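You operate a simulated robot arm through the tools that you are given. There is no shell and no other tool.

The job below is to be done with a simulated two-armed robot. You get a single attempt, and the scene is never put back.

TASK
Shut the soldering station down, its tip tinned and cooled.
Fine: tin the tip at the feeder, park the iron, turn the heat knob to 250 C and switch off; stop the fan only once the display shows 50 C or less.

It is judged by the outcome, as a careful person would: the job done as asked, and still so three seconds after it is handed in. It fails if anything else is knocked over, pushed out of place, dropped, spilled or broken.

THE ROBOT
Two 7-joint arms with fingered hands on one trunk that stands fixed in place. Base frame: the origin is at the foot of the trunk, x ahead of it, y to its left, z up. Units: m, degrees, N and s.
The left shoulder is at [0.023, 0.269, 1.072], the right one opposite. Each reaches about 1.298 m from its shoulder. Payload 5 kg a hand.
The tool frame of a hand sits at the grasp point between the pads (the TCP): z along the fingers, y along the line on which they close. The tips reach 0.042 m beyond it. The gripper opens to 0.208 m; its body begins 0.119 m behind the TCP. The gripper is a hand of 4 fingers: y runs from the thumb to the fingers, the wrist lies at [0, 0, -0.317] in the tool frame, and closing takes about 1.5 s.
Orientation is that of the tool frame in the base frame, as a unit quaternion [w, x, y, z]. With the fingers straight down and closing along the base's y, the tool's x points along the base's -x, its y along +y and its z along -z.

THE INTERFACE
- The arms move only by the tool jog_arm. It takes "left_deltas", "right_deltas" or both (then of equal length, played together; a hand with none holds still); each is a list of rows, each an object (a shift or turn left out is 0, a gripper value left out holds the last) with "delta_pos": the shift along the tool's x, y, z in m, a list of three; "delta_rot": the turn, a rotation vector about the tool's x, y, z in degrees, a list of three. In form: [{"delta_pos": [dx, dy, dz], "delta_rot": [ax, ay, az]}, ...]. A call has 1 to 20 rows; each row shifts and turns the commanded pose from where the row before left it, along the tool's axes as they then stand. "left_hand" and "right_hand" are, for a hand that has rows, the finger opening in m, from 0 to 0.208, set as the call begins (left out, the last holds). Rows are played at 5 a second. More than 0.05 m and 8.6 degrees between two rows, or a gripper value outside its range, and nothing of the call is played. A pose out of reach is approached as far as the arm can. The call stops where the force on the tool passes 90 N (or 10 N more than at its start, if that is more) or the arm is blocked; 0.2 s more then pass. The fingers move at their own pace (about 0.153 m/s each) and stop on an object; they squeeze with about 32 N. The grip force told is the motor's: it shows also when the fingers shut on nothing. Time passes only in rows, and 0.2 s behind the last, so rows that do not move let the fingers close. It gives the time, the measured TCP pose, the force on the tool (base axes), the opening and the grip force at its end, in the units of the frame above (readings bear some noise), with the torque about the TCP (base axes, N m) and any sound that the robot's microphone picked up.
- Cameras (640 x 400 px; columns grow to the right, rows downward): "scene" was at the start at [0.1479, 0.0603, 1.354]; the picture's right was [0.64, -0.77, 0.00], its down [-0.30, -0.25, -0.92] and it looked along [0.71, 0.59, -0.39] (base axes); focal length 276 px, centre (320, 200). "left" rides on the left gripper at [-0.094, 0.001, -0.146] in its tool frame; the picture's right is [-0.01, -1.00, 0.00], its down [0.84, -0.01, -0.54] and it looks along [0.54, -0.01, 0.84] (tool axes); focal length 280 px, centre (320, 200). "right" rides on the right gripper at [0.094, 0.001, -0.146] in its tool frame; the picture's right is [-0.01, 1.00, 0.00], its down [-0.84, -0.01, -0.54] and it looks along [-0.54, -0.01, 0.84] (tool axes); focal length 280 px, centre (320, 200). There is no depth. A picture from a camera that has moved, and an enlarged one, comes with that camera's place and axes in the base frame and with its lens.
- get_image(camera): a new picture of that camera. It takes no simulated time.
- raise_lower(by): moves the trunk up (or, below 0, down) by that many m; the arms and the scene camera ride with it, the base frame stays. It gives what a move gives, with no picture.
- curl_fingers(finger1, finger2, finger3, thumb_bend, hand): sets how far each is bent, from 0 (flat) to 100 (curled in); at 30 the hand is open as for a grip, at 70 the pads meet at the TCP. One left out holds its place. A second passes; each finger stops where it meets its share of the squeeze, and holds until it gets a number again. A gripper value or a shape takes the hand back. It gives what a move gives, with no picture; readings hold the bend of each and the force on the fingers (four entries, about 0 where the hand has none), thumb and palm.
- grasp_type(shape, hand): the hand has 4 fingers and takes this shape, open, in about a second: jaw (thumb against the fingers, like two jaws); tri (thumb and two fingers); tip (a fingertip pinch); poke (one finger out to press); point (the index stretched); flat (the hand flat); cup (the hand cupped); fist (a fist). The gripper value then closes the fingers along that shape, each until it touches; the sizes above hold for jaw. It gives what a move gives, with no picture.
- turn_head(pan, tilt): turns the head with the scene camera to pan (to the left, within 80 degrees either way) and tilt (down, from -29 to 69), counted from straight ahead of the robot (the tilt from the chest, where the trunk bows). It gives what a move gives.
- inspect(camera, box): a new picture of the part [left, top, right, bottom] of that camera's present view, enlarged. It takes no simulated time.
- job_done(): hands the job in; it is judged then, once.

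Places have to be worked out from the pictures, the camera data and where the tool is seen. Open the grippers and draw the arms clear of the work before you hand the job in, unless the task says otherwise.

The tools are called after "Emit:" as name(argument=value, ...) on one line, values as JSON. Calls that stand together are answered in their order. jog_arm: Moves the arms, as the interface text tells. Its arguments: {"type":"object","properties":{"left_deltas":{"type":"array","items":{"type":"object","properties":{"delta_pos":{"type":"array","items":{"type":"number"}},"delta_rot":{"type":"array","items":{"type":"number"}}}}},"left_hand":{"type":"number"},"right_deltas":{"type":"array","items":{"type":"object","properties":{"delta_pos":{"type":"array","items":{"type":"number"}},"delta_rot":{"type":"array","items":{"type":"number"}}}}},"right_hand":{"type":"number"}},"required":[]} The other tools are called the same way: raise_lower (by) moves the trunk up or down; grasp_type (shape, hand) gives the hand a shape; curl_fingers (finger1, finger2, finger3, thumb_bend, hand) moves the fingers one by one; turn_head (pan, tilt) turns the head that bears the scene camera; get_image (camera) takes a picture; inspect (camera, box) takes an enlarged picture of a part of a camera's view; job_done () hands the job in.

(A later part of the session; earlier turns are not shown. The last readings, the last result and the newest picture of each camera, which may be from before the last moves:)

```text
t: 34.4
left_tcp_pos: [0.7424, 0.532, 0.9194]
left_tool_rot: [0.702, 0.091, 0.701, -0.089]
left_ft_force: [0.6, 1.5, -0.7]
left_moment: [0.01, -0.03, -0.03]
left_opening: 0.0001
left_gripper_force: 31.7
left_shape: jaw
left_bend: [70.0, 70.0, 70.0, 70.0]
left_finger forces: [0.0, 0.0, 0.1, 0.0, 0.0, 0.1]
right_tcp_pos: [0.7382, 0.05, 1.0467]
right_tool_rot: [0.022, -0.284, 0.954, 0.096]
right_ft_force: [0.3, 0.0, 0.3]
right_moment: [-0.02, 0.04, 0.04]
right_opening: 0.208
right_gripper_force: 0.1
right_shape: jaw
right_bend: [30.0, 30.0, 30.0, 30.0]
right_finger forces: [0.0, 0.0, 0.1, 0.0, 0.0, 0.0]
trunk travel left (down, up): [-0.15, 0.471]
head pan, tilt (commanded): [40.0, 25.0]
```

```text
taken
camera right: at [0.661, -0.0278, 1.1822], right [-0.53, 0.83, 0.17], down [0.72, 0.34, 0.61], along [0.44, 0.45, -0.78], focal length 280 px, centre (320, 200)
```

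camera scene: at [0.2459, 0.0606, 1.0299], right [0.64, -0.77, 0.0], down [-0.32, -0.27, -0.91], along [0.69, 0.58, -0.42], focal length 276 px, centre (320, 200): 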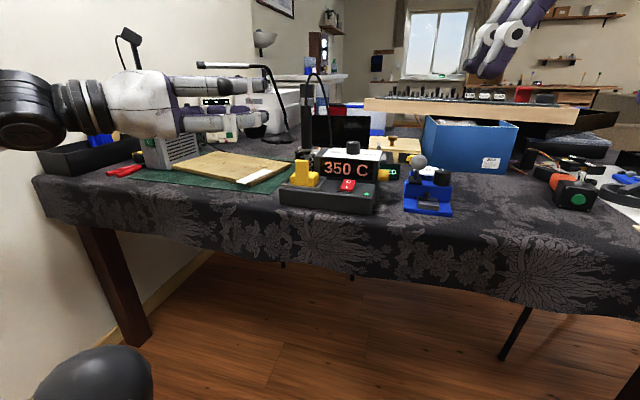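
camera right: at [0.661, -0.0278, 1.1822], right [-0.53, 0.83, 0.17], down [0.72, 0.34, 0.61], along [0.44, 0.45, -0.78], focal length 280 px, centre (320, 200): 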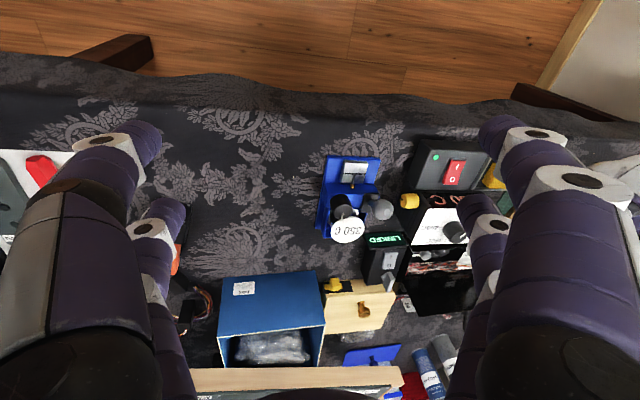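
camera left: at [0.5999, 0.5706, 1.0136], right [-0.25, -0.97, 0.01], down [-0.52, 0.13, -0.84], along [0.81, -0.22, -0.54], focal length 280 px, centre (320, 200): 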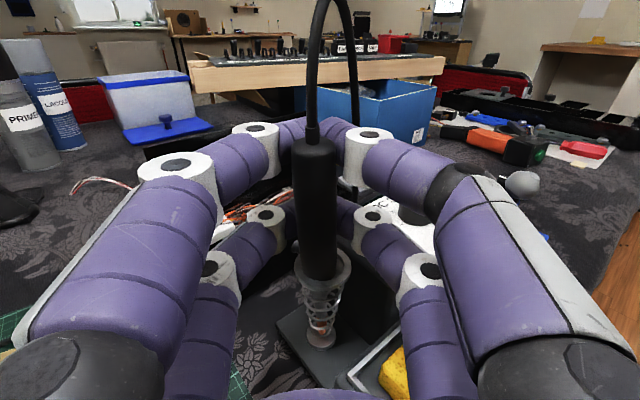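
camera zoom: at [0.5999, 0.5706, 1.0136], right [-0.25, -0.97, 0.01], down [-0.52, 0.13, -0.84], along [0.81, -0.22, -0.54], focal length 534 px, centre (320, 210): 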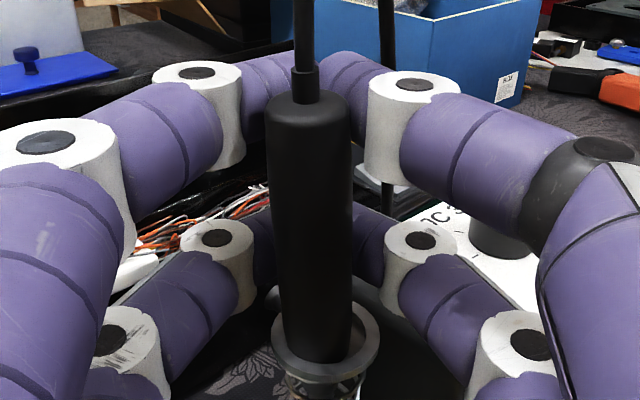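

The distal segments form a V whose tips meet just past the handle. I reopen to 0.07, draw back 2 cm so the handle sits at the fingertips, and close again.

Emit:
jog_arm(left_deltas=[{"delta_pos": [0, 0, 0]}, {"delta_pos": [0, 0, 0]}, {"delta_pos": [0, 0, 0]}, {"delta_pos": [0, 0, -0.01]}, {"delta_pos": [0, 0, -0.01]}], left_hand=0.07)

Emit:
jog_arm(left_deltas=[{"delta_pos": [0, 0, 0]}, {"delta_pos": [0, 0, 0]}, {"delta_pos": [0, 0, 0]}, {"delta_pos": [0, 0, 0]}, {"delta_pos": [0, 0, 0]}, {"delta_pos": [0, 0, 0]}], left_hand=0.0)

Emit:
get_image(camera="left")

Emit:
inspect(camera="scene", box=[280, 70, 400, 180])

```text
t: 35.6
left_tcp_pos: [0.7247, 0.5383, 0.9204]
left_tool_rot: [0.702, 0.09, 0.701, -0.088]
left_ft_force: [0.5, 0.1, -1.0]
left_moment: [-0.02, -0.04, 0.05]
left_opening: 0.0698
left_gripper_force: 0.0
left_shape: jaw
left_bend: [74.0, 74.0, 74.0, 70.0]
left_finger forces: [0.0, 0.1, 0.1, 0.1, 0.0, 0.0]
right_tcp_pos: [0.7381, 0.051, 1.0453]
right_tool_rot: [0.021, -0.285, 0.954, 0.095]
right_ft_force: [-0.3, -0.1, 0.3]
right_moment: [0.01, 0.01, -0.06]
right_opening: 0.2083
right_gripper_force: 0.2
right_shape: jaw
right_bend: [30.0, 30.0, 30.0, 30.0]
right_finger forces: [0.0, 0.0, 0.1, 0.0, 0.0, 0.1]
trunk travel left (down, up): [-0.15, 0.471]
head pan, tilt (commanded): [40.0, 25.0]
```

```text
t: 37.0
left_tcp_pos: [0.7239, 0.5374, 0.921]
left_tool_rot: [0.702, 0.091, 0.701, -0.089]
left_ft_force: [8.2, -3.9, 1.6]
left_moment: [-0.05, -0.28, -0.03]
left_opening: 0.0122
left_gripper_force: 31.8
left_shape: jaw
left_bend: [72.0, 71.0, 72.0, 71.0]
left_finger forces: [23.0, 25.7, 27.4, 0.0, 25.7, 0.0]
right_tcp_pos: [0.7373, 0.0501, 1.0456]
right_tool_rot: [0.021, -0.284, 0.954, 0.096]
right_ft_force: [-0.2, -0.6, 0.8]
right_moment: [0.03, -0.01, -0.03]
right_opening: 0.2081
right_gripper_force: 0.0
right_shape: jaw
right_bend: [30.0, 30.0, 30.0, 30.0]
right_finger forces: [0.1, 0.0, 0.0, 0.1, 0.1, 0.0]
trunk travel left (down, up): [-0.15, 0.471]
head pan, tilt (commanded): [40.0, 25.0]
```

```text
taken
camera left: at [0.5817, 0.5757, 1.0141], right [-0.25, -0.97, 0.01], down [-0.52, 0.13, -0.84], along [0.81, -0.22, -0.54], focal length 280 px, centre (320, 200)
```

left: 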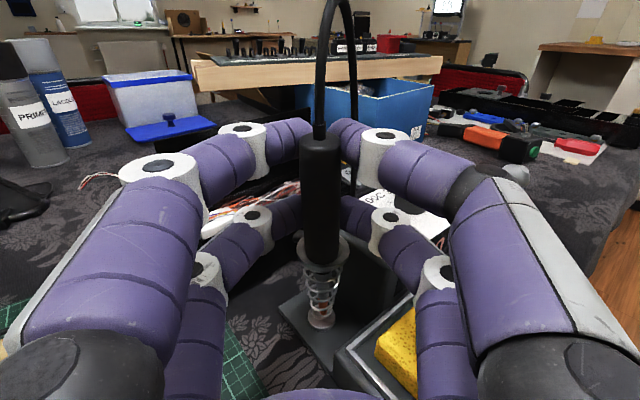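

```text
3.64 times, centred on (340, 125) of scene
camera zoom: at [0.2462, 0.0603, 1.0299], right [0.64, -0.77, 0.0], down [-0.32, -0.27, -0.91], along [0.69, 0.58, -0.42], focal length 1004 px, centre (247, 473)
```

zoom: 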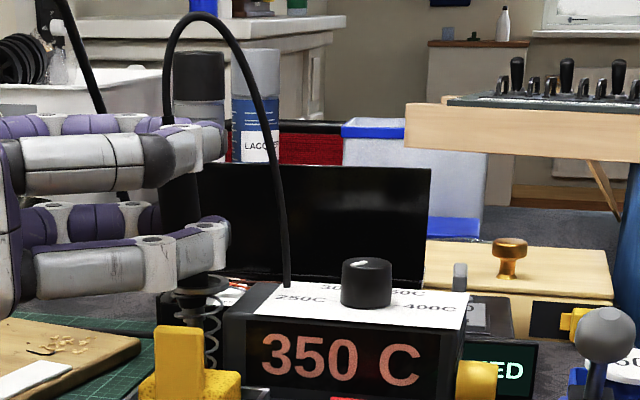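

All four fingers now press on the handle, but it sits a bit deep in the V (tip gap 12 mm vs a 27 mm handle). I regrip 1.2 cm further out so the pads close more squarely.

Emit:
jog_arm(left_deltas=[{"delta_pos": [0, 0, 0]}, {"delta_pos": [0, 0, 0]}, {"delta_pos": [0, 0, 0]}, {"delta_pos": [0, 0, -0.006]}, {"delta_pos": [0, 0, -0.006]}], left_hand=0.06)

Emit:
jog_arm(left_deltas=[{"delta_pos": [0, 0, 0]}, {"delta_pos": [0, 0, 0]}, {"delta_pos": [0, 0, 0]}, {"delta_pos": [0, 0, 0]}, {"delta_pos": [0, 0, 0]}, {"delta_pos": [0, 0, 0]}], left_hand=0.0)

Emit:
inspect(camera="left", box=[220, 90, 420, 300])

```text
t: 38.2
left_tcp_pos: [0.7123, 0.5408, 0.9211]
left_tool_rot: [0.702, 0.091, 0.701, -0.088]
left_ft_force: [0.2, 0.5, 0.1]
left_moment: [0.04, 0.0, 0.0]
left_opening: 0.0597
left_gripper_force: 0.1
left_shape: jaw
left_bend: [74.0, 74.0, 74.0, 70.0]
left_finger forces: [0.0, 0.1, 0.1, 0.0, 0.0, 0.1]
right_tcp_pos: [0.738, 0.0484, 1.0458]
right_tool_rot: [0.021, -0.284, 0.954, 0.095]
right_ft_force: [-0.5, 0.3, -0.3]
right_moment: [0.02, 0.0, 0.01]
right_opening: 0.208
right_gripper_force: 0.0
right_shape: jaw
right_bend: [30.0, 30.0, 30.0, 30.0]
right_finger forces: [0.0, 0.0, 0.1, 0.0, 0.0, 0.0]
trunk travel left (down, up): [-0.15, 0.471]
head pan, tilt (commanded): [40.0, 25.0]
```

```text
t: 39.6
left_tcp_pos: [0.7133, 0.5406, 0.9211]
left_tool_rot: [0.702, 0.09, 0.701, -0.087]
left_ft_force: [7.1, -4.8, 1.5]
left_moment: [0.01, -0.01, -0.07]
left_opening: 0.0185
left_gripper_force: 32.2
left_shape: jaw
left_bend: [72.0, 72.0, 72.0, 70.0]
left_finger forces: [28.1, 28.0, 28.6, 0.0, 28.4, 0.0]
right_tcp_pos: [0.737, 0.0501, 1.0455]
right_tool_rot: [0.021, -0.284, 0.954, 0.095]
right_ft_force: [0.6, -0.6, 0.7]
right_moment: [0.0, -0.03, 0.01]
right_opening: 0.2082
right_gripper_force: 0.1
right_shape: jaw
right_bend: [30.0, 30.0, 30.0, 30.0]
right_finger forces: [0.0, 0.0, 0.1, 0.0, 0.0, 0.1]
trunk travel left (down, up): [-0.15, 0.471]
head pan, tilt (commanded): [40.0, 25.0]
```

```text
1.90 times, centred on (320, 195) of left
camera zoom: at [0.5698, 0.5782, 1.0139], right [-0.25, -0.97, 0.01], down [-0.52, 0.13, -0.84], along [0.81, -0.22, -0.54], focal length 534 px, centre (320, 210)
```

zoom: 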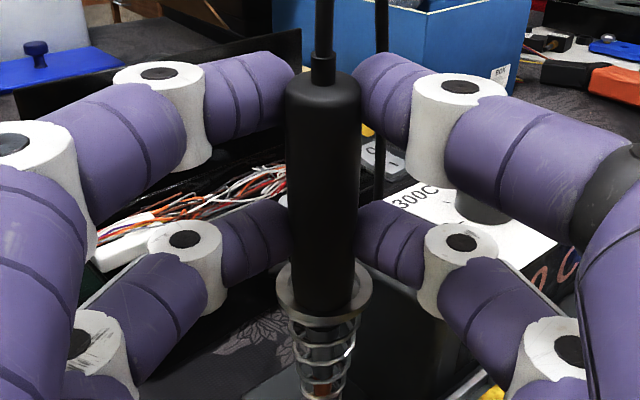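

All four fingertips now pinch the handle evenly (~28 N each). I lift straight up 4.5 cm slowly and check that the iron comes along.

Emit:
jog_arm(left_deltas=[{"delta_pos": [-0.01, 0, 0]}, {"delta_pos": [-0.01, 0, 0]}, {"delta_pos": [-0.0125, 0, 0]}, {"delta_pos": [-0.0125, 0, 0]}])

Emit:
get_image(camera="left")

Emit:
inspect(camera="scene", box=[250, 50, 400, 220])

```text
t: 40.6
left_tcp_pos: [0.7121, 0.539, 0.9646]
left_tool_rot: [0.702, 0.09, 0.701, -0.087]
left_ft_force: [-0.5, 0.6, -1.2]
left_moment: [-0.01, 0.02, 0.0]
left_opening: 0.0184
left_gripper_force: 31.6
left_shape: jaw
left_bend: [72.0, 72.0, 72.0, 70.0]
left_finger forces: [28.5, 28.6, 28.3, 0.1, 27.9, 0.0]
right_tcp_pos: [0.7381, 0.0493, 1.0466]
right_tool_rot: [0.021, -0.285, 0.954, 0.095]
right_ft_force: [1.0, -0.6, -0.2]
right_moment: [0.0, 0.0, 0.03]
right_opening: 0.2079
right_gripper_force: 0.0
right_shape: jaw
right_bend: [30.0, 30.0, 30.0, 30.0]
right_finger forces: [0.0, 0.1, 0.0, 0.0, 0.1, 0.0]
trunk travel left (down, up): [-0.15, 0.471]
head pan, tilt (commanded): [40.0, 25.0]
```

```text
taken
camera left: at [0.5693, 0.5773, 1.0576], right [-0.25, -0.97, 0.01], down [-0.52, 0.13, -0.84], along [0.81, -0.22, -0.54], focal length 280 px, centre (320, 200)
```

left: 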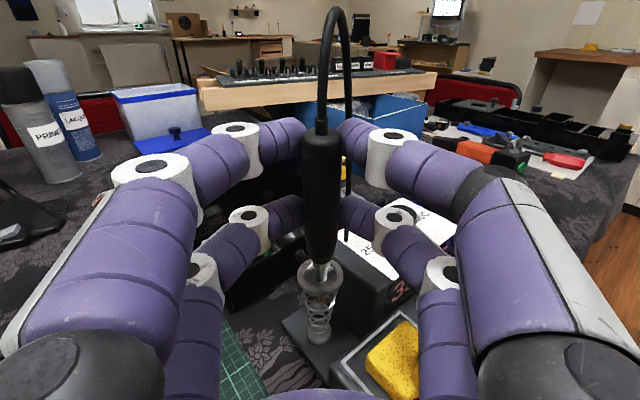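

```text
2.35 times, centred on (325, 135) of scene
camera zoom: at [0.2459, 0.0606, 1.03], right [0.64, -0.77, 0.0], down [-0.32, -0.27, -0.91], along [0.69, 0.58, -0.42], focal length 650 px, centre (308, 353)
```

zoom: 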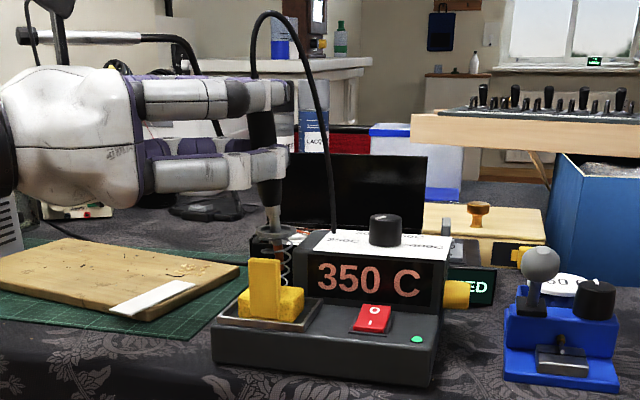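

The iron rises with the hand and the station stays put. I lift another 8 cm to clear the tip from the coil.

Emit:
jog_arm(left_deltas=[{"delta_pos": [-0.02, 0, 0]}, {"delta_pos": [-0.02, 0, 0]}, {"delta_pos": [-0.02, 0, 0]}, {"delta_pos": [-0.02, 0, 0]}])

Emit:
get_image(camera="left")

Emit:
inspect(camera="scene", box=[250, 20, 400, 190])

Emit:
get_image(camera="scene")

```text
t: 41.6
left_tcp_pos: [0.7115, 0.5399, 1.0442]
left_tool_rot: [0.702, 0.09, 0.701, -0.088]
left_ft_force: [0.3, 0.3, -1.2]
left_moment: [0.02, 0.05, 0.01]
left_opening: 0.0183
left_gripper_force: 31.6
left_shape: jaw
left_bend: [72.0, 72.0, 72.0, 70.0]
left_finger forces: [28.5, 28.6, 28.3, 0.0, 27.7, 0.0]
right_tcp_pos: [0.7382, 0.0492, 1.0451]
right_tool_rot: [0.021, -0.284, 0.954, 0.096]
right_ft_force: [-0.1, 0.1, 0.4]
right_moment: [-0.02, 0.03, 0.01]
right_opening: 0.208
right_gripper_force: 0.0
right_shape: jaw
right_bend: [30.0, 30.0, 30.0, 30.0]
right_finger forces: [0.0, 0.0, 0.1, 0.0, 0.0, 0.2]
trunk travel left (down, up): [-0.15, 0.471]
head pan, tilt (commanded): [40.0, 25.0]
```

```text
taken
camera left: at [0.5692, 0.5785, 1.1379], right [-0.25, -0.97, 0.01], down [-0.52, 0.13, -0.84], along [0.81, -0.22, -0.54], focal length 280 px, centre (320, 200)
```

left: 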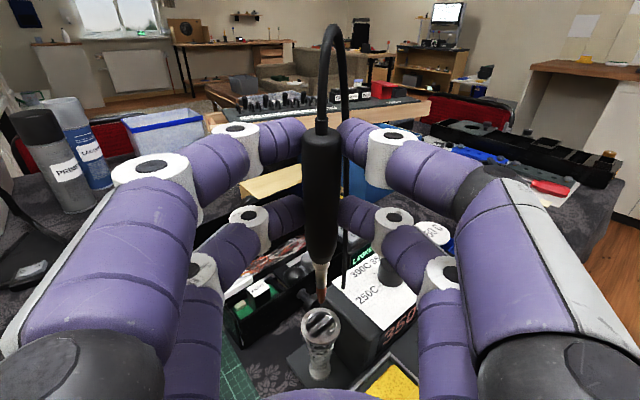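

```text
2.35 times, centred on (325, 105) of scene
camera zoom: at [0.2459, 0.0605, 1.0299], right [0.64, -0.77, 0.0], down [-0.32, -0.27, -0.91], along [0.69, 0.58, -0.42], focal length 650 px, centre (308, 424)
```

zoom: 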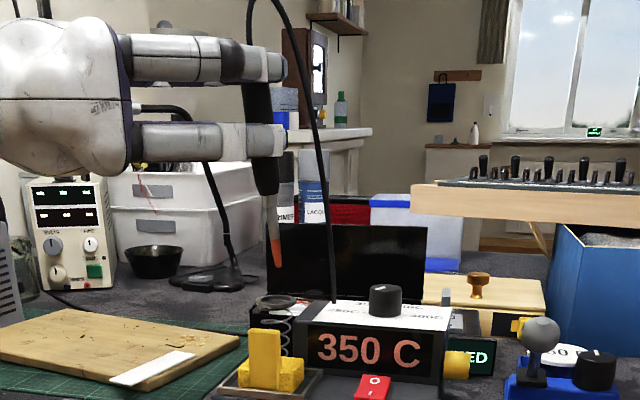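

```text
taken
camera scene: at [0.2459, 0.0605, 1.0299], right [0.64, -0.77, 0.0], down [-0.32, -0.27, -0.91], along [0.69, 0.58, -0.42], focal length 276 px, centre (320, 200)
```

scene: 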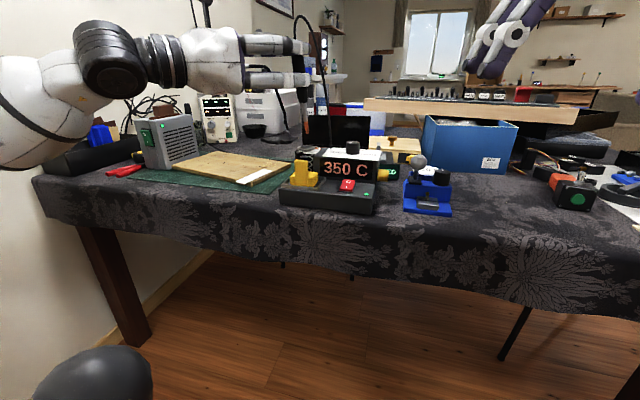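

The iron is out, tip intact, about 0.149 m below the TCP. Before planning the tinning pose I look at the feeder from this lower viewpoint.

Emit:
inspect(camera="scene", box=[385, 135, 475, 225])

Emit:
inspect(camera="right", box=[310, 140, 420, 260])

```text
4.44 times, centred on (430, 180) of scene
camera zoom: at [0.2459, 0.0605, 1.0299], right [0.64, -0.77, 0.0], down [-0.32, -0.27, -0.91], along [0.69, 0.58, -0.42], focal length 1227 px, centre (-169, 289)
```

zoom: 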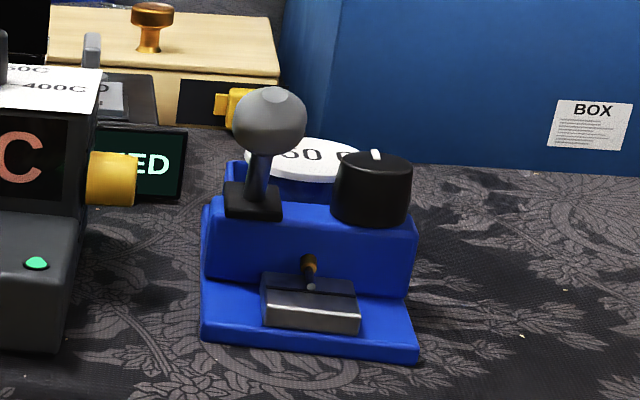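

```text
3.33 times, centred on (365, 200) of right
camera zoom: at [0.661, -0.0278, 1.182], right [-0.53, 0.83, 0.17], down [0.72, 0.34, 0.61], along [0.44, 0.45, -0.78], focal length 935 px, centre (170, 200)
```

zoom: 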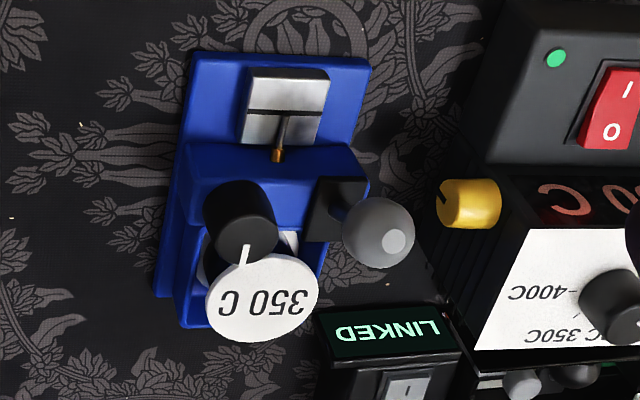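

The cable is merely redrawn as the iron moves (no pull felt). I'll tin with the iron leaned toward the robot so the feeder's lever and knob stay free for the right hand: first I back the left hand off and yaw it to −45°, while the right hand retreats to make room.

Emit:
jog_arm(left_deltas=[{"delta_pos": [-0.0133, -0.0278, -0.0272]}, {"delta_pos": [-0.0133, -0.0278, -0.0272]}, {"delta_pos": [-0.0133, -0.0278, -0.0272]}, {"delta_rot": [7.5, 0, 0]}, {"delta_rot": [7.5, 0, 0]}, {"delta_rot": [7.5, 0, 0]}, {"delta_rot": [7.5, 0, 0]}], right_deltas=[{"delta_pos": [0.029, -0.005, -0.008]}, {"delta_pos": [0.029, -0.005, -0.008]}, {"delta_pos": [0.029, -0.005, -0.008]}, {"delta_pos": [0.029, -0.005, -0.008]}, {"delta_pos": [0.029, -0.005, -0.008]}, {"delta_pos": [0.029, -0.005, -0.008]}, {"delta_pos": [0.029, -0.005, -0.008]}])

Emit:
get_image(camera="scene")

Emit:
get_image(camera="left")

```text
t: 43.2
left_tcp_pos: [0.6112, 0.4797, 1.0839]
left_tool_rot: [0.654, 0.27, 0.654, -0.268]
left_ft_force: [-0.6, 0.1, -0.7]
left_moment: [0.03, 0.06, 0.05]
left_opening: 0.0185
left_gripper_force: 31.8
left_shape: jaw
left_bend: [72.0, 72.0, 72.0, 70.0]
left_finger forces: [28.3, 28.5, 28.3, 0.1, 27.6, 0.1]
right_tcp_pos: [0.5878, -0.1, 1.0778]
right_tool_rot: [0.021, -0.284, 0.954, 0.096]
right_ft_force: [0.1, -1.7, -0.2]
right_moment: [0.03, 0.03, 0.01]
right_opening: 0.2081
right_gripper_force: 0.1
right_shape: jaw
right_bend: [30.0, 30.0, 30.0, 30.0]
right_finger forces: [0.0, 0.0, 0.0, 0.0, 0.0, 0.0]
trunk travel left (down, up): [-0.15, 0.471]
head pan, tilt (commanded): [40.0, 25.0]
```

```text
taken
camera scene: at [0.2459, 0.0604, 1.03], right [0.64, -0.77, 0.0], down [-0.32, -0.27, -0.91], along [0.69, 0.58, -0.42], focal length 276 px, centre (320, 200)
```

scene: 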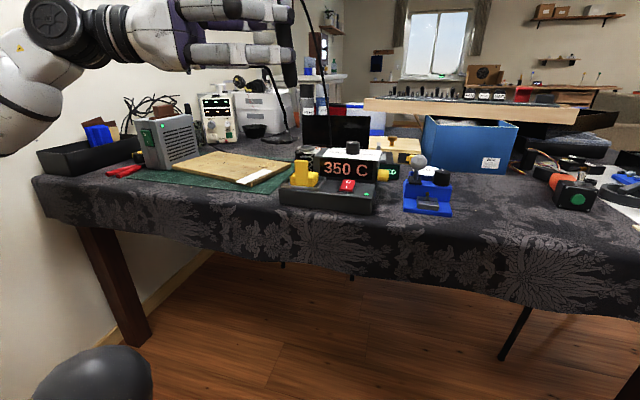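

```text
taken
camera left: at [0.5064, 0.5837, 1.1782], right [-0.7, -0.71, 0.01], down [-0.39, 0.37, -0.84], along [0.6, -0.6, -0.54], focal length 280 px, centre (320, 200)
```

left: 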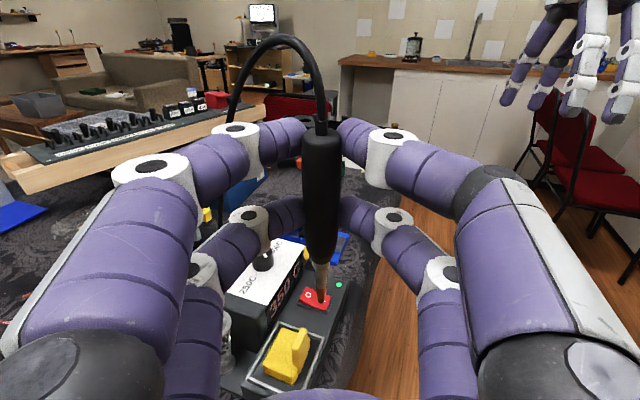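

Tracking is good. Next I carry the iron to the right (above the front of the feeder) at z≈1.05 and then roll the hand 40° so the tip leans forward-down.

Emit:
jog_arm(left_deltas=[{"delta_pos": [0.0068, -0.0243, 0.0379]}, {"delta_pos": [0.0068, -0.0243, 0.0379]}, {"delta_pos": [0.0068, -0.0243, 0.0379]}, {"delta_pos": [0.0068, -0.0243, 0.0379]}, {"delta_pos": [0.0068, -0.0243, 0.0379]}, {"delta_rot": [0, 0, 8]}, {"delta_rot": [0, 0, 8]}, {"delta_rot": [0, 0, 8]}, {"delta_rot": [0, 0, 8]}, {"delta_rot": [0, 0, 8]}])

Emit:
get_image(camera="scene")

Emit:
get_image(camera="left")

Emit:
get_image(camera="right")

```text
t: 45.4
left_tcp_pos: [0.6614, 0.26, 1.051]
left_tool_rot: [0.707, 0.477, 0.522, -0.025]
left_ft_force: [0.8, 0.8, -1.3]
left_moment: [0.07, 0.07, 0.02]
left_opening: 0.0184
left_gripper_force: 32.0
left_shape: jaw
left_bend: [72.0, 72.0, 72.0, 70.0]
left_finger forces: [28.3, 28.5, 28.8, 0.0, 27.7, 0.1]
right_tcp_pos: [0.5888, -0.0986, 1.0763]
right_tool_rot: [0.022, -0.284, 0.954, 0.096]
right_ft_force: [-0.5, -0.9, 0.2]
right_moment: [-0.02, -0.07, 0.01]
right_opening: 0.2081
right_gripper_force: 0.1
right_shape: jaw
right_bend: [30.0, 30.0, 30.0, 30.0]
right_finger forces: [0.0, 0.0, 0.1, 0.1, 0.0, 0.1]
trunk travel left (down, up): [-0.15, 0.471]
head pan, tilt (commanded): [40.0, 25.0]
```

```text
taken
camera scene: at [0.246, 0.0605, 1.0299], right [0.64, -0.77, 0.0], down [-0.32, -0.27, -0.91], along [0.69, 0.58, -0.42], focal length 276 px, centre (320, 200)
```

scene: 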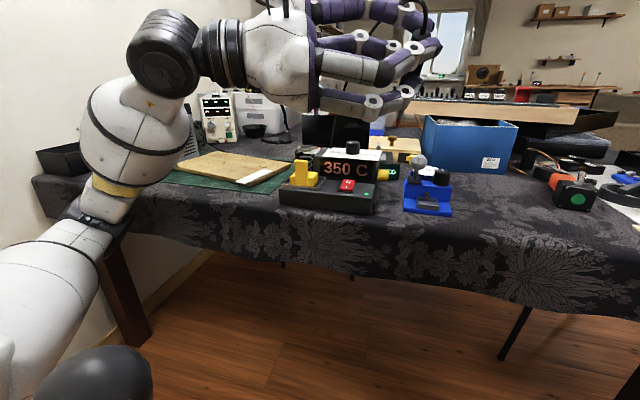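

```text
taken
camera left: at [0.5152, 0.3209, 1.1224], right [-0.54, -0.55, -0.64], down [-0.01, 0.76, -0.65], along [0.84, -0.35, -0.42], focal length 280 px, centre (320, 200)
```

left: 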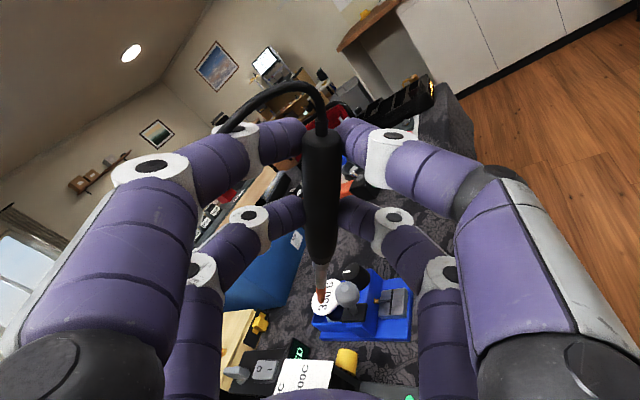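

```text
taken
camera right: at [0.5111, -0.1765, 1.2133], right [-0.53, 0.83, 0.17], down [0.72, 0.34, 0.61], along [0.44, 0.45, -0.78], focal length 280 px, centre (320, 200)
```

right: 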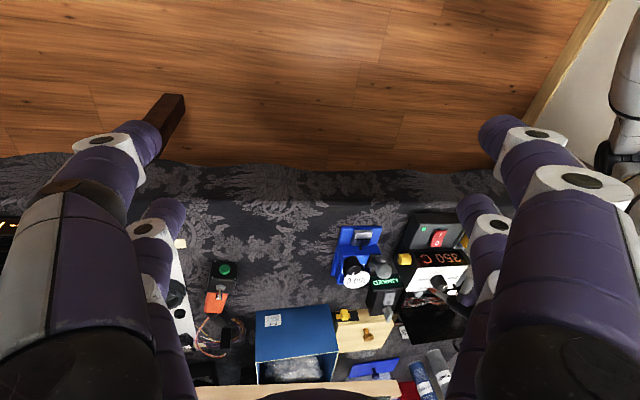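

The arm follows well and the left camera now shows the tip and feeder together. I look for the tip in the scene view to measure it more precisely.

Emit:
inspect(camera="scene", box=[340, 60, 460, 220])

Emit:
inspect(camera="left", box=[260, 210, 440, 360])

```text
2.50 times, centred on (400, 140) of scene
camera zoom: at [0.246, 0.0605, 1.0299], right [0.64, -0.77, 0.0], down [-0.32, -0.27, -0.91], along [0.69, 0.58, -0.42], focal length 690 px, centre (120, 350)
```

zoom: 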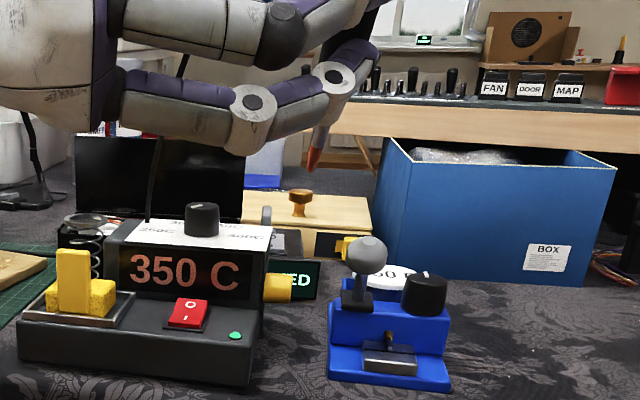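

```text
2.67 times, centred on (350, 285) of left
camera zoom: at [0.5152, 0.3209, 1.1224], right [-0.54, -0.55, -0.64], down [-0.01, 0.76, -0.65], along [0.84, -0.35, -0.42], focal length 748 px, centre (240, -27)
```

zoom: 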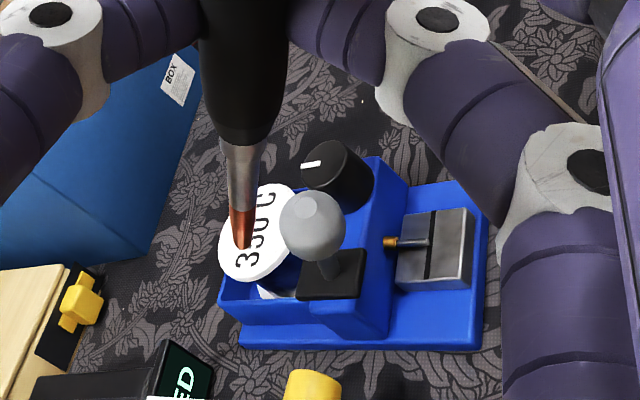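

Important: on the board behind I see labels "FAN", "DOOR", "MAP" next to switches. I inspect that panel before going on.

Emit:
inspect(camera="scene", box=[420, 60, 580, 130])

Emit:
inspect(camera="scene", box=[360, 80, 480, 130])

Emit:
inspect(camera="scene", box=[480, 60, 640, 210])

```text
4.00 times, centred on (500, 95) of scene
camera zoom: at [0.246, 0.0605, 1.0299], right [0.64, -0.77, 0.0], down [-0.32, -0.27, -0.91], along [0.69, 0.58, -0.42], focal length 1104 px, centre (-400, 620)
```

zoom: 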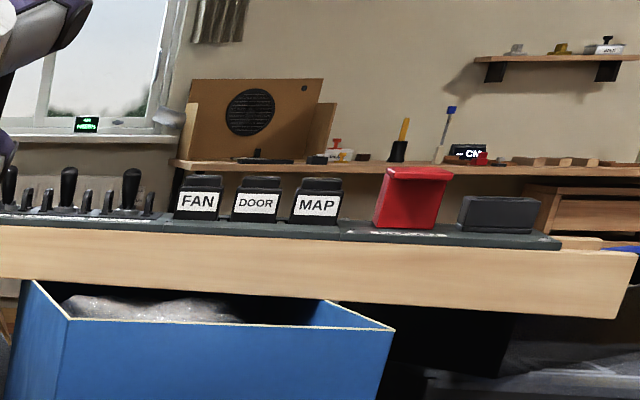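

```text
5.33 times, centred on (420, 105) of scene
camera zoom: at [0.246, 0.0605, 1.0299], right [0.64, -0.77, 0.0], down [-0.32, -0.27, -0.91], along [0.69, 0.58, -0.42], focal length 1472 px, centre (-213, 707)
```

zoom: 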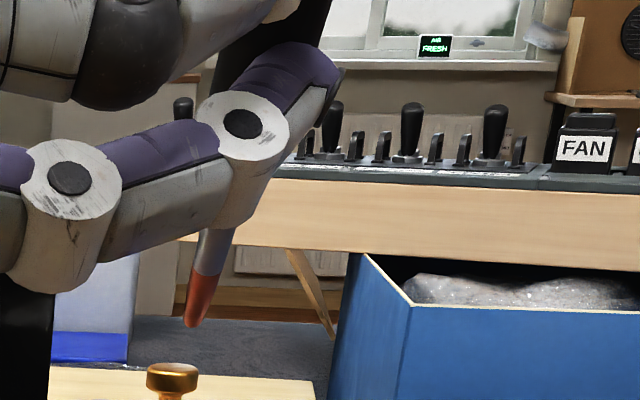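

```text
2.67 times, centred on (560, 135) of scene
camera zoom: at [0.246, 0.0605, 1.0299], right [0.64, -0.77, 0.0], down [-0.32, -0.27, -0.91], along [0.69, 0.58, -0.42], focal length 736 px, centre (-320, 373)
```

zoom: 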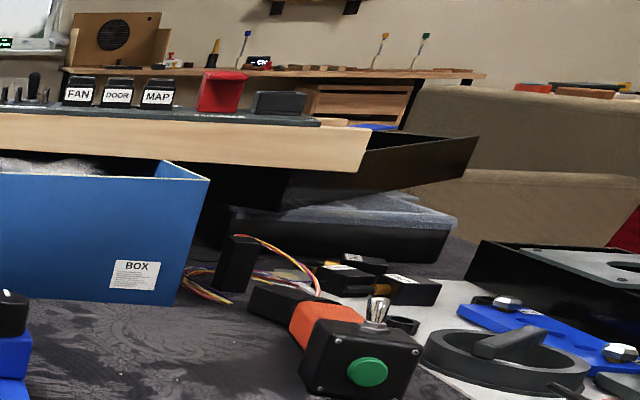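

The panel (levers, FAN/DOOR/MAP push buttons) looks like an unrelated console, and a window display says "AIR FRESH", which fits the fume extractor being the running fan. I now bring the iron tip to a hover about 4 cm short of the groove along the iron's axis.

Emit:
jog_arm(left_deltas=[{"delta_pos": [0.0205, -0.0281, 0.0238]}, {"delta_pos": [0.0205, -0.0281, 0.0238]}, {"delta_pos": [0.0205, -0.0281, 0.0238]}, {"delta_pos": [0.0203, -0.0279, 0.0238]}])

Emit:
inspect(camera="scene", box=[370, 120, 470, 220])

Emit:
inspect(camera="left", box=[250, 220, 430, 370])

Emit:
get_image(camera="right")

```text
t: 46.4
left_tcp_pos: [0.7086, 0.1708, 0.9155]
left_tool_rot: [0.706, 0.477, 0.523, -0.027]
left_ft_force: [0.2, 0.2, -0.4]
left_moment: [0.03, 0.04, 0.01]
left_opening: 0.0185
left_gripper_force: 31.9
left_shape: jaw
left_bend: [72.0, 72.0, 72.0, 70.0]
left_finger forces: [28.3, 28.5, 28.9, 0.0, 27.7, 0.0]
right_tcp_pos: [0.5897, -0.0996, 1.0761]
right_tool_rot: [0.02, -0.284, 0.954, 0.095]
right_ft_force: [-0.6, 0.0, -0.8]
right_moment: [-0.01, 0.07, 0.05]
right_opening: 0.2078
right_gripper_force: 0.0
right_shape: jaw
right_bend: [30.0, 30.0, 30.0, 30.0]
right_finger forces: [0.0, 0.0, 0.0, 0.0, 0.1, 0.1]
trunk travel left (down, up): [-0.15, 0.471]
head pan, tilt (commanded): [40.0, 25.0]
```

```text
4.00 times, centred on (420, 170) of scene
camera zoom: at [0.2462, 0.0607, 1.0296], right [0.64, -0.77, 0.0], down [-0.32, -0.27, -0.91], along [0.69, 0.58, -0.42], focal length 1104 px, centre (-80, 320)
```

zoom: 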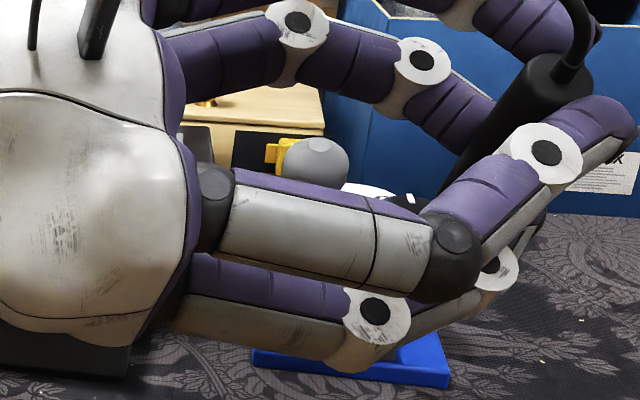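

```text
2.67 times, centred on (340, 295) of left
camera zoom: at [0.56, 0.2306, 0.9864], right [-0.54, -0.55, -0.63], down [-0.01, 0.76, -0.65], along [0.84, -0.35, -0.42], focal length 748 px, centre (267, -53)
```

zoom: 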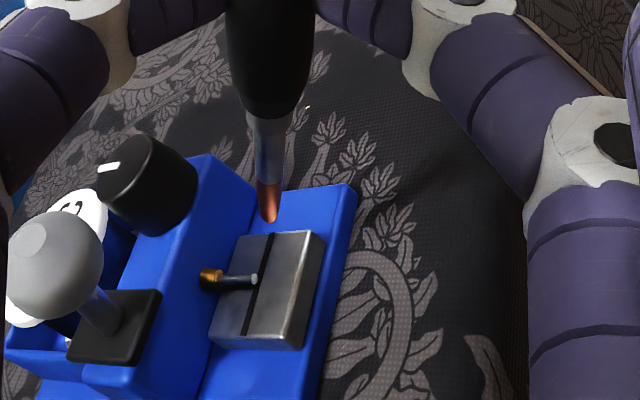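

```text
taken
camera right: at [0.512, -0.1763, 1.2125], right [-0.53, 0.83, 0.17], down [0.72, 0.34, 0.6], along [0.44, 0.45, -0.78], focal length 280 px, centre (320, 200)
```

right: 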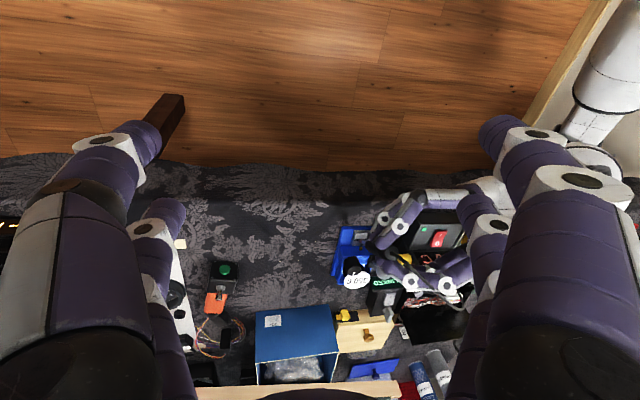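

The left camera gives a superb view: the copper tip hovers above the block, the wire end and groove slightly left-below of it. I shift 6 mm toward the nozzle line (tool +y) and advance 2 cm along the iron's axis.

Emit:
jog_arm(left_deltas=[{"delta_pos": [0.01, 0.003, 0]}, {"delta_pos": [0.01, 0.003, 0]}])

Emit:
inspect(camera="left", box=[260, 240, 390, 350])

```text
t: 47.0
left_tcp_pos: [0.7189, 0.1812, 0.904]
left_tool_rot: [0.706, 0.477, 0.523, -0.026]
left_ft_force: [0.0, -0.1, -1.6]
left_moment: [0.03, 0.03, 0.05]
left_opening: 0.0184
left_gripper_force: 31.9
left_shape: jaw
left_bend: [72.0, 72.0, 72.0, 70.0]
left_finger forces: [28.3, 28.6, 28.9, 0.1, 27.6, 0.1]
right_tcp_pos: [0.5879, -0.0987, 1.077]
right_tool_rot: [0.022, -0.285, 0.954, 0.095]
right_ft_force: [0.2, 0.4, -1.1]
right_moment: [0.03, 0.0, 0.03]
right_opening: 0.2081
right_gripper_force: 0.1
right_shape: jaw
right_bend: [30.0, 30.0, 30.0, 30.0]
right_finger forces: [0.0, 0.0, 0.0, 0.0, 0.0, 0.0]
trunk travel left (down, up): [-0.15, 0.471]
head pan, tilt (commanded): [40.0, 25.0]
```

```text
3.64 times, centred on (325, 295) of left
camera zoom: at [0.5716, 0.2422, 0.9757], right [-0.54, -0.55, -0.63], down [-0.01, 0.76, -0.65], along [0.84, -0.35, -0.42], focal length 1020 px, centre (302, -146)
```

zoom: 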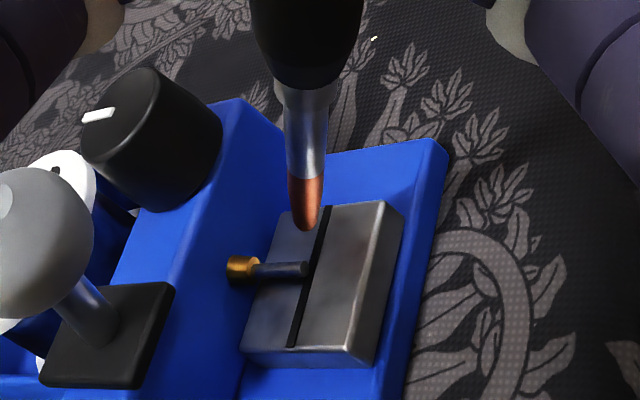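

Measured from the two views, the wire end is about 18 mm ahead along the iron axis and well aligned. I advance 12 mm and recheck.

Emit:
jog_arm(left_deltas=[{"delta_pos": [0.006, 0.0005, 0]}, {"delta_pos": [0.006, 0.0005, 0]}])

Emit:
inspect(camera="left", box=[280, 260, 380, 340])

```text
t: 47.6
left_tcp_pos: [0.7234, 0.1889, 0.8964]
left_tool_rot: [0.706, 0.478, 0.522, -0.027]
left_ft_force: [0.2, -0.3, -1.0]
left_moment: [-0.01, 0.02, 0.02]
left_opening: 0.0182
left_gripper_force: 31.9
left_shape: jaw
left_bend: [72.0, 72.0, 72.0, 70.0]
left_finger forces: [28.3, 28.5, 28.8, 0.0, 27.7, 0.0]
right_tcp_pos: [0.5886, -0.1003, 1.0769]
right_tool_rot: [0.021, -0.284, 0.954, 0.095]
right_ft_force: [0.6, -0.5, -0.4]
right_moment: [-0.01, -0.01, -0.01]
right_opening: 0.2079
right_gripper_force: 0.0
right_shape: jaw
right_bend: [30.0, 30.0, 30.0, 30.0]
right_finger forces: [0.1, 0.1, 0.0, 0.0, 0.0, 0.1]
trunk travel left (down, up): [-0.15, 0.471]
head pan, tilt (commanded): [40.0, 25.0]
```

```text
5.00 times, centred on (330, 300) of left
camera zoom: at [0.577, 0.2491, 0.968], right [-0.54, -0.55, -0.63], down [-0.01, 0.76, -0.65], along [0.84, -0.35, -0.42], focal length 1402 px, centre (270, -300)
```

zoom: 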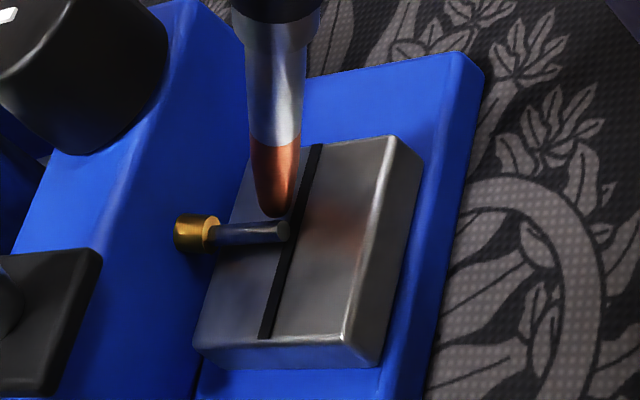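

The tip is about 6 mm above the wire end. I advance 5 mm with a slight lateral trim toward the groove and watch the force.

Emit:
jog_arm(left_deltas=[{"delta_pos": [0.0025, -0.0008, 0]}, {"delta_pos": [0.0025, -0.0007, 0]}])

Emit:
inspect(camera="left", box=[280, 260, 380, 340])

```text
t: 48.2
left_tcp_pos: [0.7234, 0.1887, 0.8957]
left_tool_rot: [0.708, 0.476, 0.521, -0.026]
left_ft_force: [-8.7, -5.6, 14.5]
left_moment: [-0.16, -0.49, -0.32]
left_opening: 0.0183
left_gripper_force: 31.6
left_shape: jaw
left_bend: [72.0, 72.0, 72.0, 70.0]
left_finger forces: [28.4, 30.6, 27.6, 0.0, 28.2, 0.0]
right_tcp_pos: [0.5882, -0.0993, 1.0776]
right_tool_rot: [0.022, -0.284, 0.954, 0.095]
right_ft_force: [-0.6, 0.5, -0.8]
right_moment: [-0.04, 0.0, 0.02]
right_opening: 0.208
right_gripper_force: 0.1
right_shape: jaw
right_bend: [30.0, 30.0, 30.0, 30.0]
right_finger forces: [0.0, 0.0, 0.0, 0.1, 0.0, 0.0]
trunk travel left (down, up): [-0.15, 0.471]
head pan, tilt (commanded): [40.0, 25.0]
```

```text
5.00 times, centred on (330, 300) of left
camera zoom: at [0.5764, 0.2503, 0.9657], right [-0.54, -0.55, -0.64], down [0.0, 0.76, -0.65], along [0.84, -0.35, -0.41], focal length 1402 px, centre (270, -300)
```

zoom: 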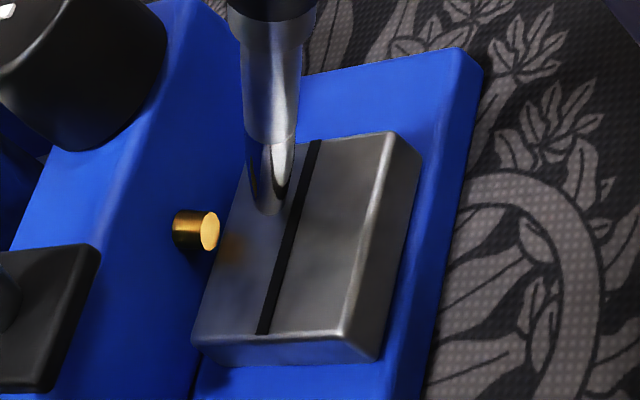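

The copper tip turned bright silver and the wire stub melted away: the tip is tinned. I feel ~18 N at the block, so I back off along the iron axis straight away.

Emit:
jog_arm(left_deltas=[{"delta_pos": [-0.01, 0, 0]}, {"delta_pos": [-0.015, 0, 0]}, {"delta_pos": [-0.015, 0, 0]}])

Emit:
inspect(camera="left", box=[250, 220, 430, 370])

Emit:
get_image(camera="scene")

```text
t: 49.0
left_tcp_pos: [0.7086, 0.1715, 0.9209]
left_tool_rot: [0.706, 0.476, 0.523, -0.026]
left_ft_force: [0.7, 0.3, -0.5]
left_moment: [0.02, 0.04, -0.01]
left_opening: 0.0185
left_gripper_force: 31.6
left_shape: jaw
left_bend: [72.0, 72.0, 72.0, 70.0]
left_finger forces: [29.0, 29.3, 29.9, 0.1, 27.8, 0.0]
right_tcp_pos: [0.5885, -0.1003, 1.0773]
right_tool_rot: [0.021, -0.284, 0.954, 0.095]
right_ft_force: [-0.1, -0.6, 0.3]
right_moment: [0.02, -0.01, 0.02]
right_opening: 0.208
right_gripper_force: 0.1
right_shape: jaw
right_bend: [30.0, 30.0, 30.0, 30.0]
right_finger forces: [0.0, 0.0, 0.0, 0.0, 0.1, 0.0]
trunk travel left (down, up): [-0.15, 0.471]
head pan, tilt (commanded): [40.0, 25.0]
```

```text
2.67 times, centred on (340, 295) of left
camera zoom: at [0.5619, 0.2316, 0.9926], right [-0.54, -0.55, -0.63], down [-0.01, 0.76, -0.65], along [0.84, -0.35, -0.42], focal length 748 px, centre (267, -53)
```

zoom: 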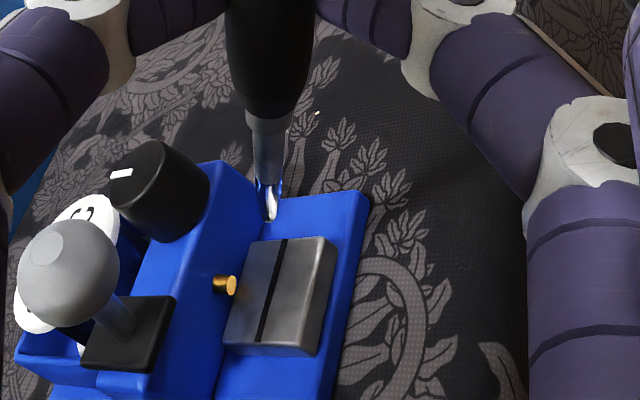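

```text
taken
camera scene: at [0.2459, 0.0606, 1.0299], right [0.64, -0.77, 0.0], down [-0.32, -0.27, -0.91], along [0.69, 0.58, -0.42], focal length 276 px, centre (320, 200)
```

scene: 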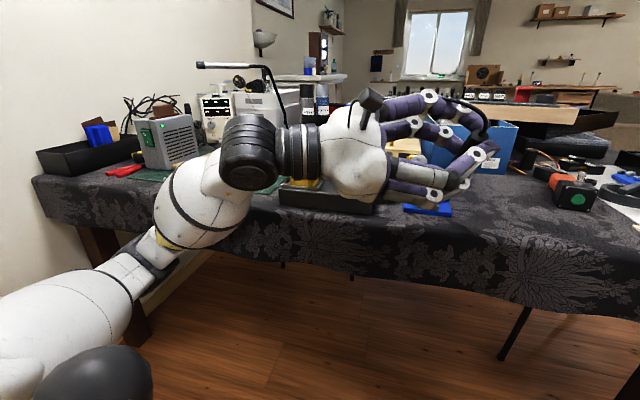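

The tinned tip shines silver and the feeder looks in place. Now I retrace the path: up and back, unroll 40°, and move left in front of the station.

Emit:
jog_arm(left_deltas=[{"delta_pos": [-0.0199, 0.0268, -0.0239]}, {"delta_pos": [-0.0199, 0.0268, -0.0239]}, {"delta_pos": [-0.0199, 0.0268, -0.0239]}, {"delta_pos": [-0.0199, 0.0268, -0.0239]}, {"delta_rot": [0, 0, -8]}, {"delta_rot": [0, 0, -8]}, {"delta_rot": [0, 0, -8]}, {"delta_rot": [0, 0, -8]}, {"delta_rot": [0, 0, -8]}, {"delta_pos": [-0.0068, 0.0243, -0.0379]}, {"delta_pos": [-0.0068, 0.0243, -0.0379]}, {"delta_pos": [-0.0068, 0.0243, -0.0379]}, {"delta_pos": [-0.0068, 0.0243, -0.0379]}, {"delta_pos": [-0.0068, 0.0243, -0.0379]}])

Emit:
inspect(camera="scene", box=[250, 120, 470, 230])

Emit:
get_image(camera="left")

```text
t: 52.0
left_tcp_pos: [0.6113, 0.4789, 1.0877]
left_tool_rot: [0.654, 0.269, 0.655, -0.266]
left_ft_force: [0.3, -0.9, -0.8]
left_moment: [-0.01, 0.0, 0.0]
left_opening: 0.0183
left_gripper_force: 32.1
left_shape: jaw
left_bend: [72.0, 72.0, 72.0, 70.0]
left_finger forces: [28.5, 28.8, 28.7, 0.0, 27.6, 0.1]
right_tcp_pos: [0.5878, -0.0989, 1.0767]
right_tool_rot: [0.021, -0.285, 0.954, 0.095]
right_ft_force: [0.1, 0.3, -0.2]
right_moment: [-0.01, -0.02, 0.0]
right_opening: 0.2079
right_gripper_force: 0.1
right_shape: jaw
right_bend: [30.0, 30.0, 30.0, 30.0]
right_finger forces: [0.0, 0.0, 0.0, 0.1, 0.0, 0.0]
trunk travel left (down, up): [-0.15, 0.471]
head pan, tilt (commanded): [40.0, 25.0]
```

```text
2.91 times, centred on (360, 175) of scene
camera zoom: at [0.246, 0.0604, 1.0299], right [0.64, -0.77, 0.0], down [-0.32, -0.27, -0.91], along [0.69, 0.58, -0.42], focal length 803 px, centre (204, 273)
```

zoom: 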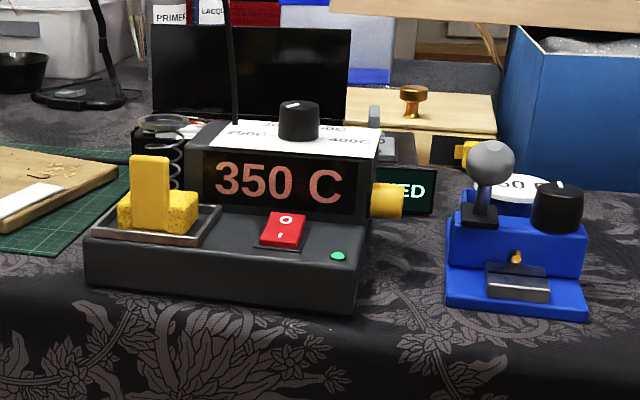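

```text
taken
camera left: at [0.5067, 0.5826, 1.1797], right [-0.7, -0.71, 0.01], down [-0.39, 0.37, -0.84], along [0.6, -0.59, -0.54], focal length 280 px, centre (320, 200)
```

left: 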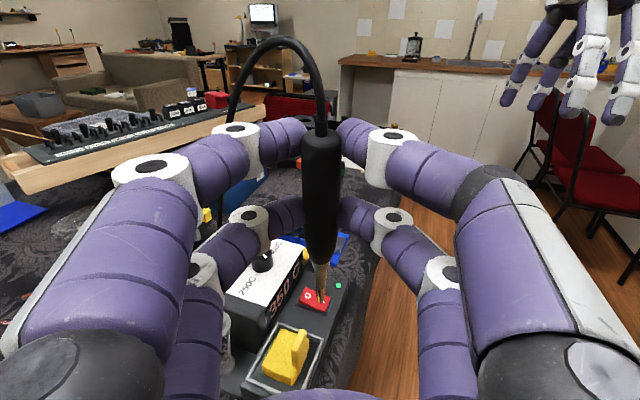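

The feeder sits exactly where it was (same pixels) and the tip still hangs in the same place in the grip. I yaw back and return above the coil stand, stopping ~4 cm over the ring.

Emit:
jog_arm(left_deltas=[{"delta_rot": [-7.5, 0, 0]}, {"delta_rot": [-7.5, 0, 0]}, {"delta_rot": [-7.5, 0, 0]}, {"delta_rot": [-7.5, 0, 0]}, {"delta_pos": [0.0133, 0.0278, 0.0272]}, {"delta_pos": [0.0133, 0.0278, 0.0272]}, {"delta_pos": [0.0133, 0.0278, 0.0272]}])

Emit:
inspect(camera="scene", box=[270, 80, 370, 190])

Emit:
inspect(camera="left", box=[250, 230, 400, 360])

```text
t: 53.6
left_tcp_pos: [0.7138, 0.5397, 1.0468]
left_tool_rot: [0.702, 0.091, 0.701, -0.088]
left_ft_force: [-0.8, -0.7, 0.1]
left_moment: [0.0, 0.05, 0.02]
left_opening: 0.0182
left_gripper_force: 32.2
left_shape: jaw
left_bend: [72.0, 72.0, 72.0, 70.0]
left_finger forces: [28.2, 28.5, 28.5, 0.0, 27.5, 0.0]
right_tcp_pos: [0.5878, -0.1, 1.0763]
right_tool_rot: [0.021, -0.284, 0.954, 0.096]
right_ft_force: [-0.2, -0.9, -0.7]
right_moment: [0.01, 0.02, 0.04]
right_opening: 0.2083
right_gripper_force: 0.2
right_shape: jaw
right_bend: [30.0, 30.0, 30.0, 30.0]
right_finger forces: [0.0, 0.1, 0.0, 0.0, 0.1, 0.0]
trunk travel left (down, up): [-0.15, 0.471]
head pan, tilt (commanded): [40.0, 25.0]
```

```text
3.64 times, centred on (320, 135) of scene
camera zoom: at [0.2461, 0.0604, 1.0296], right [0.64, -0.77, 0.0], down [-0.32, -0.27, -0.91], along [0.69, 0.58, -0.42], focal length 1004 px, centre (320, 436)
```

zoom: 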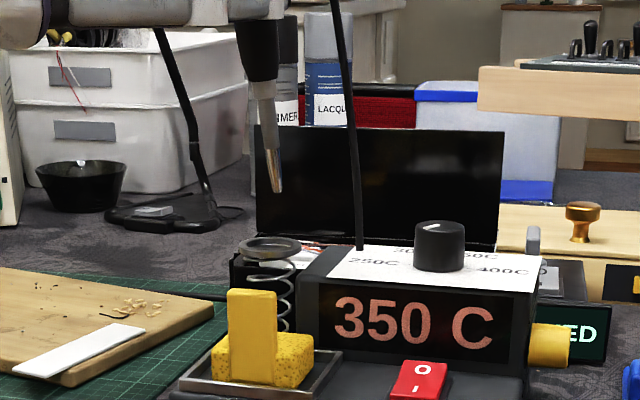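

```text
3.08 times, centred on (325, 295) of left
camera zoom: at [0.5717, 0.5782, 1.1397], right [-0.25, -0.97, 0.01], down [-0.52, 0.13, -0.84], along [0.81, -0.22, -0.54], focal length 863 px, centre (305, -92)
```

zoom: 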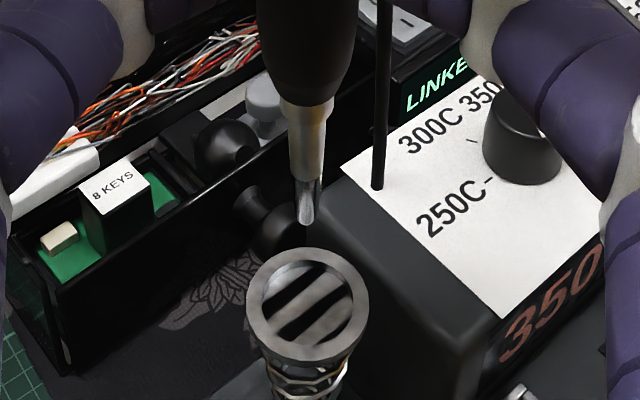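

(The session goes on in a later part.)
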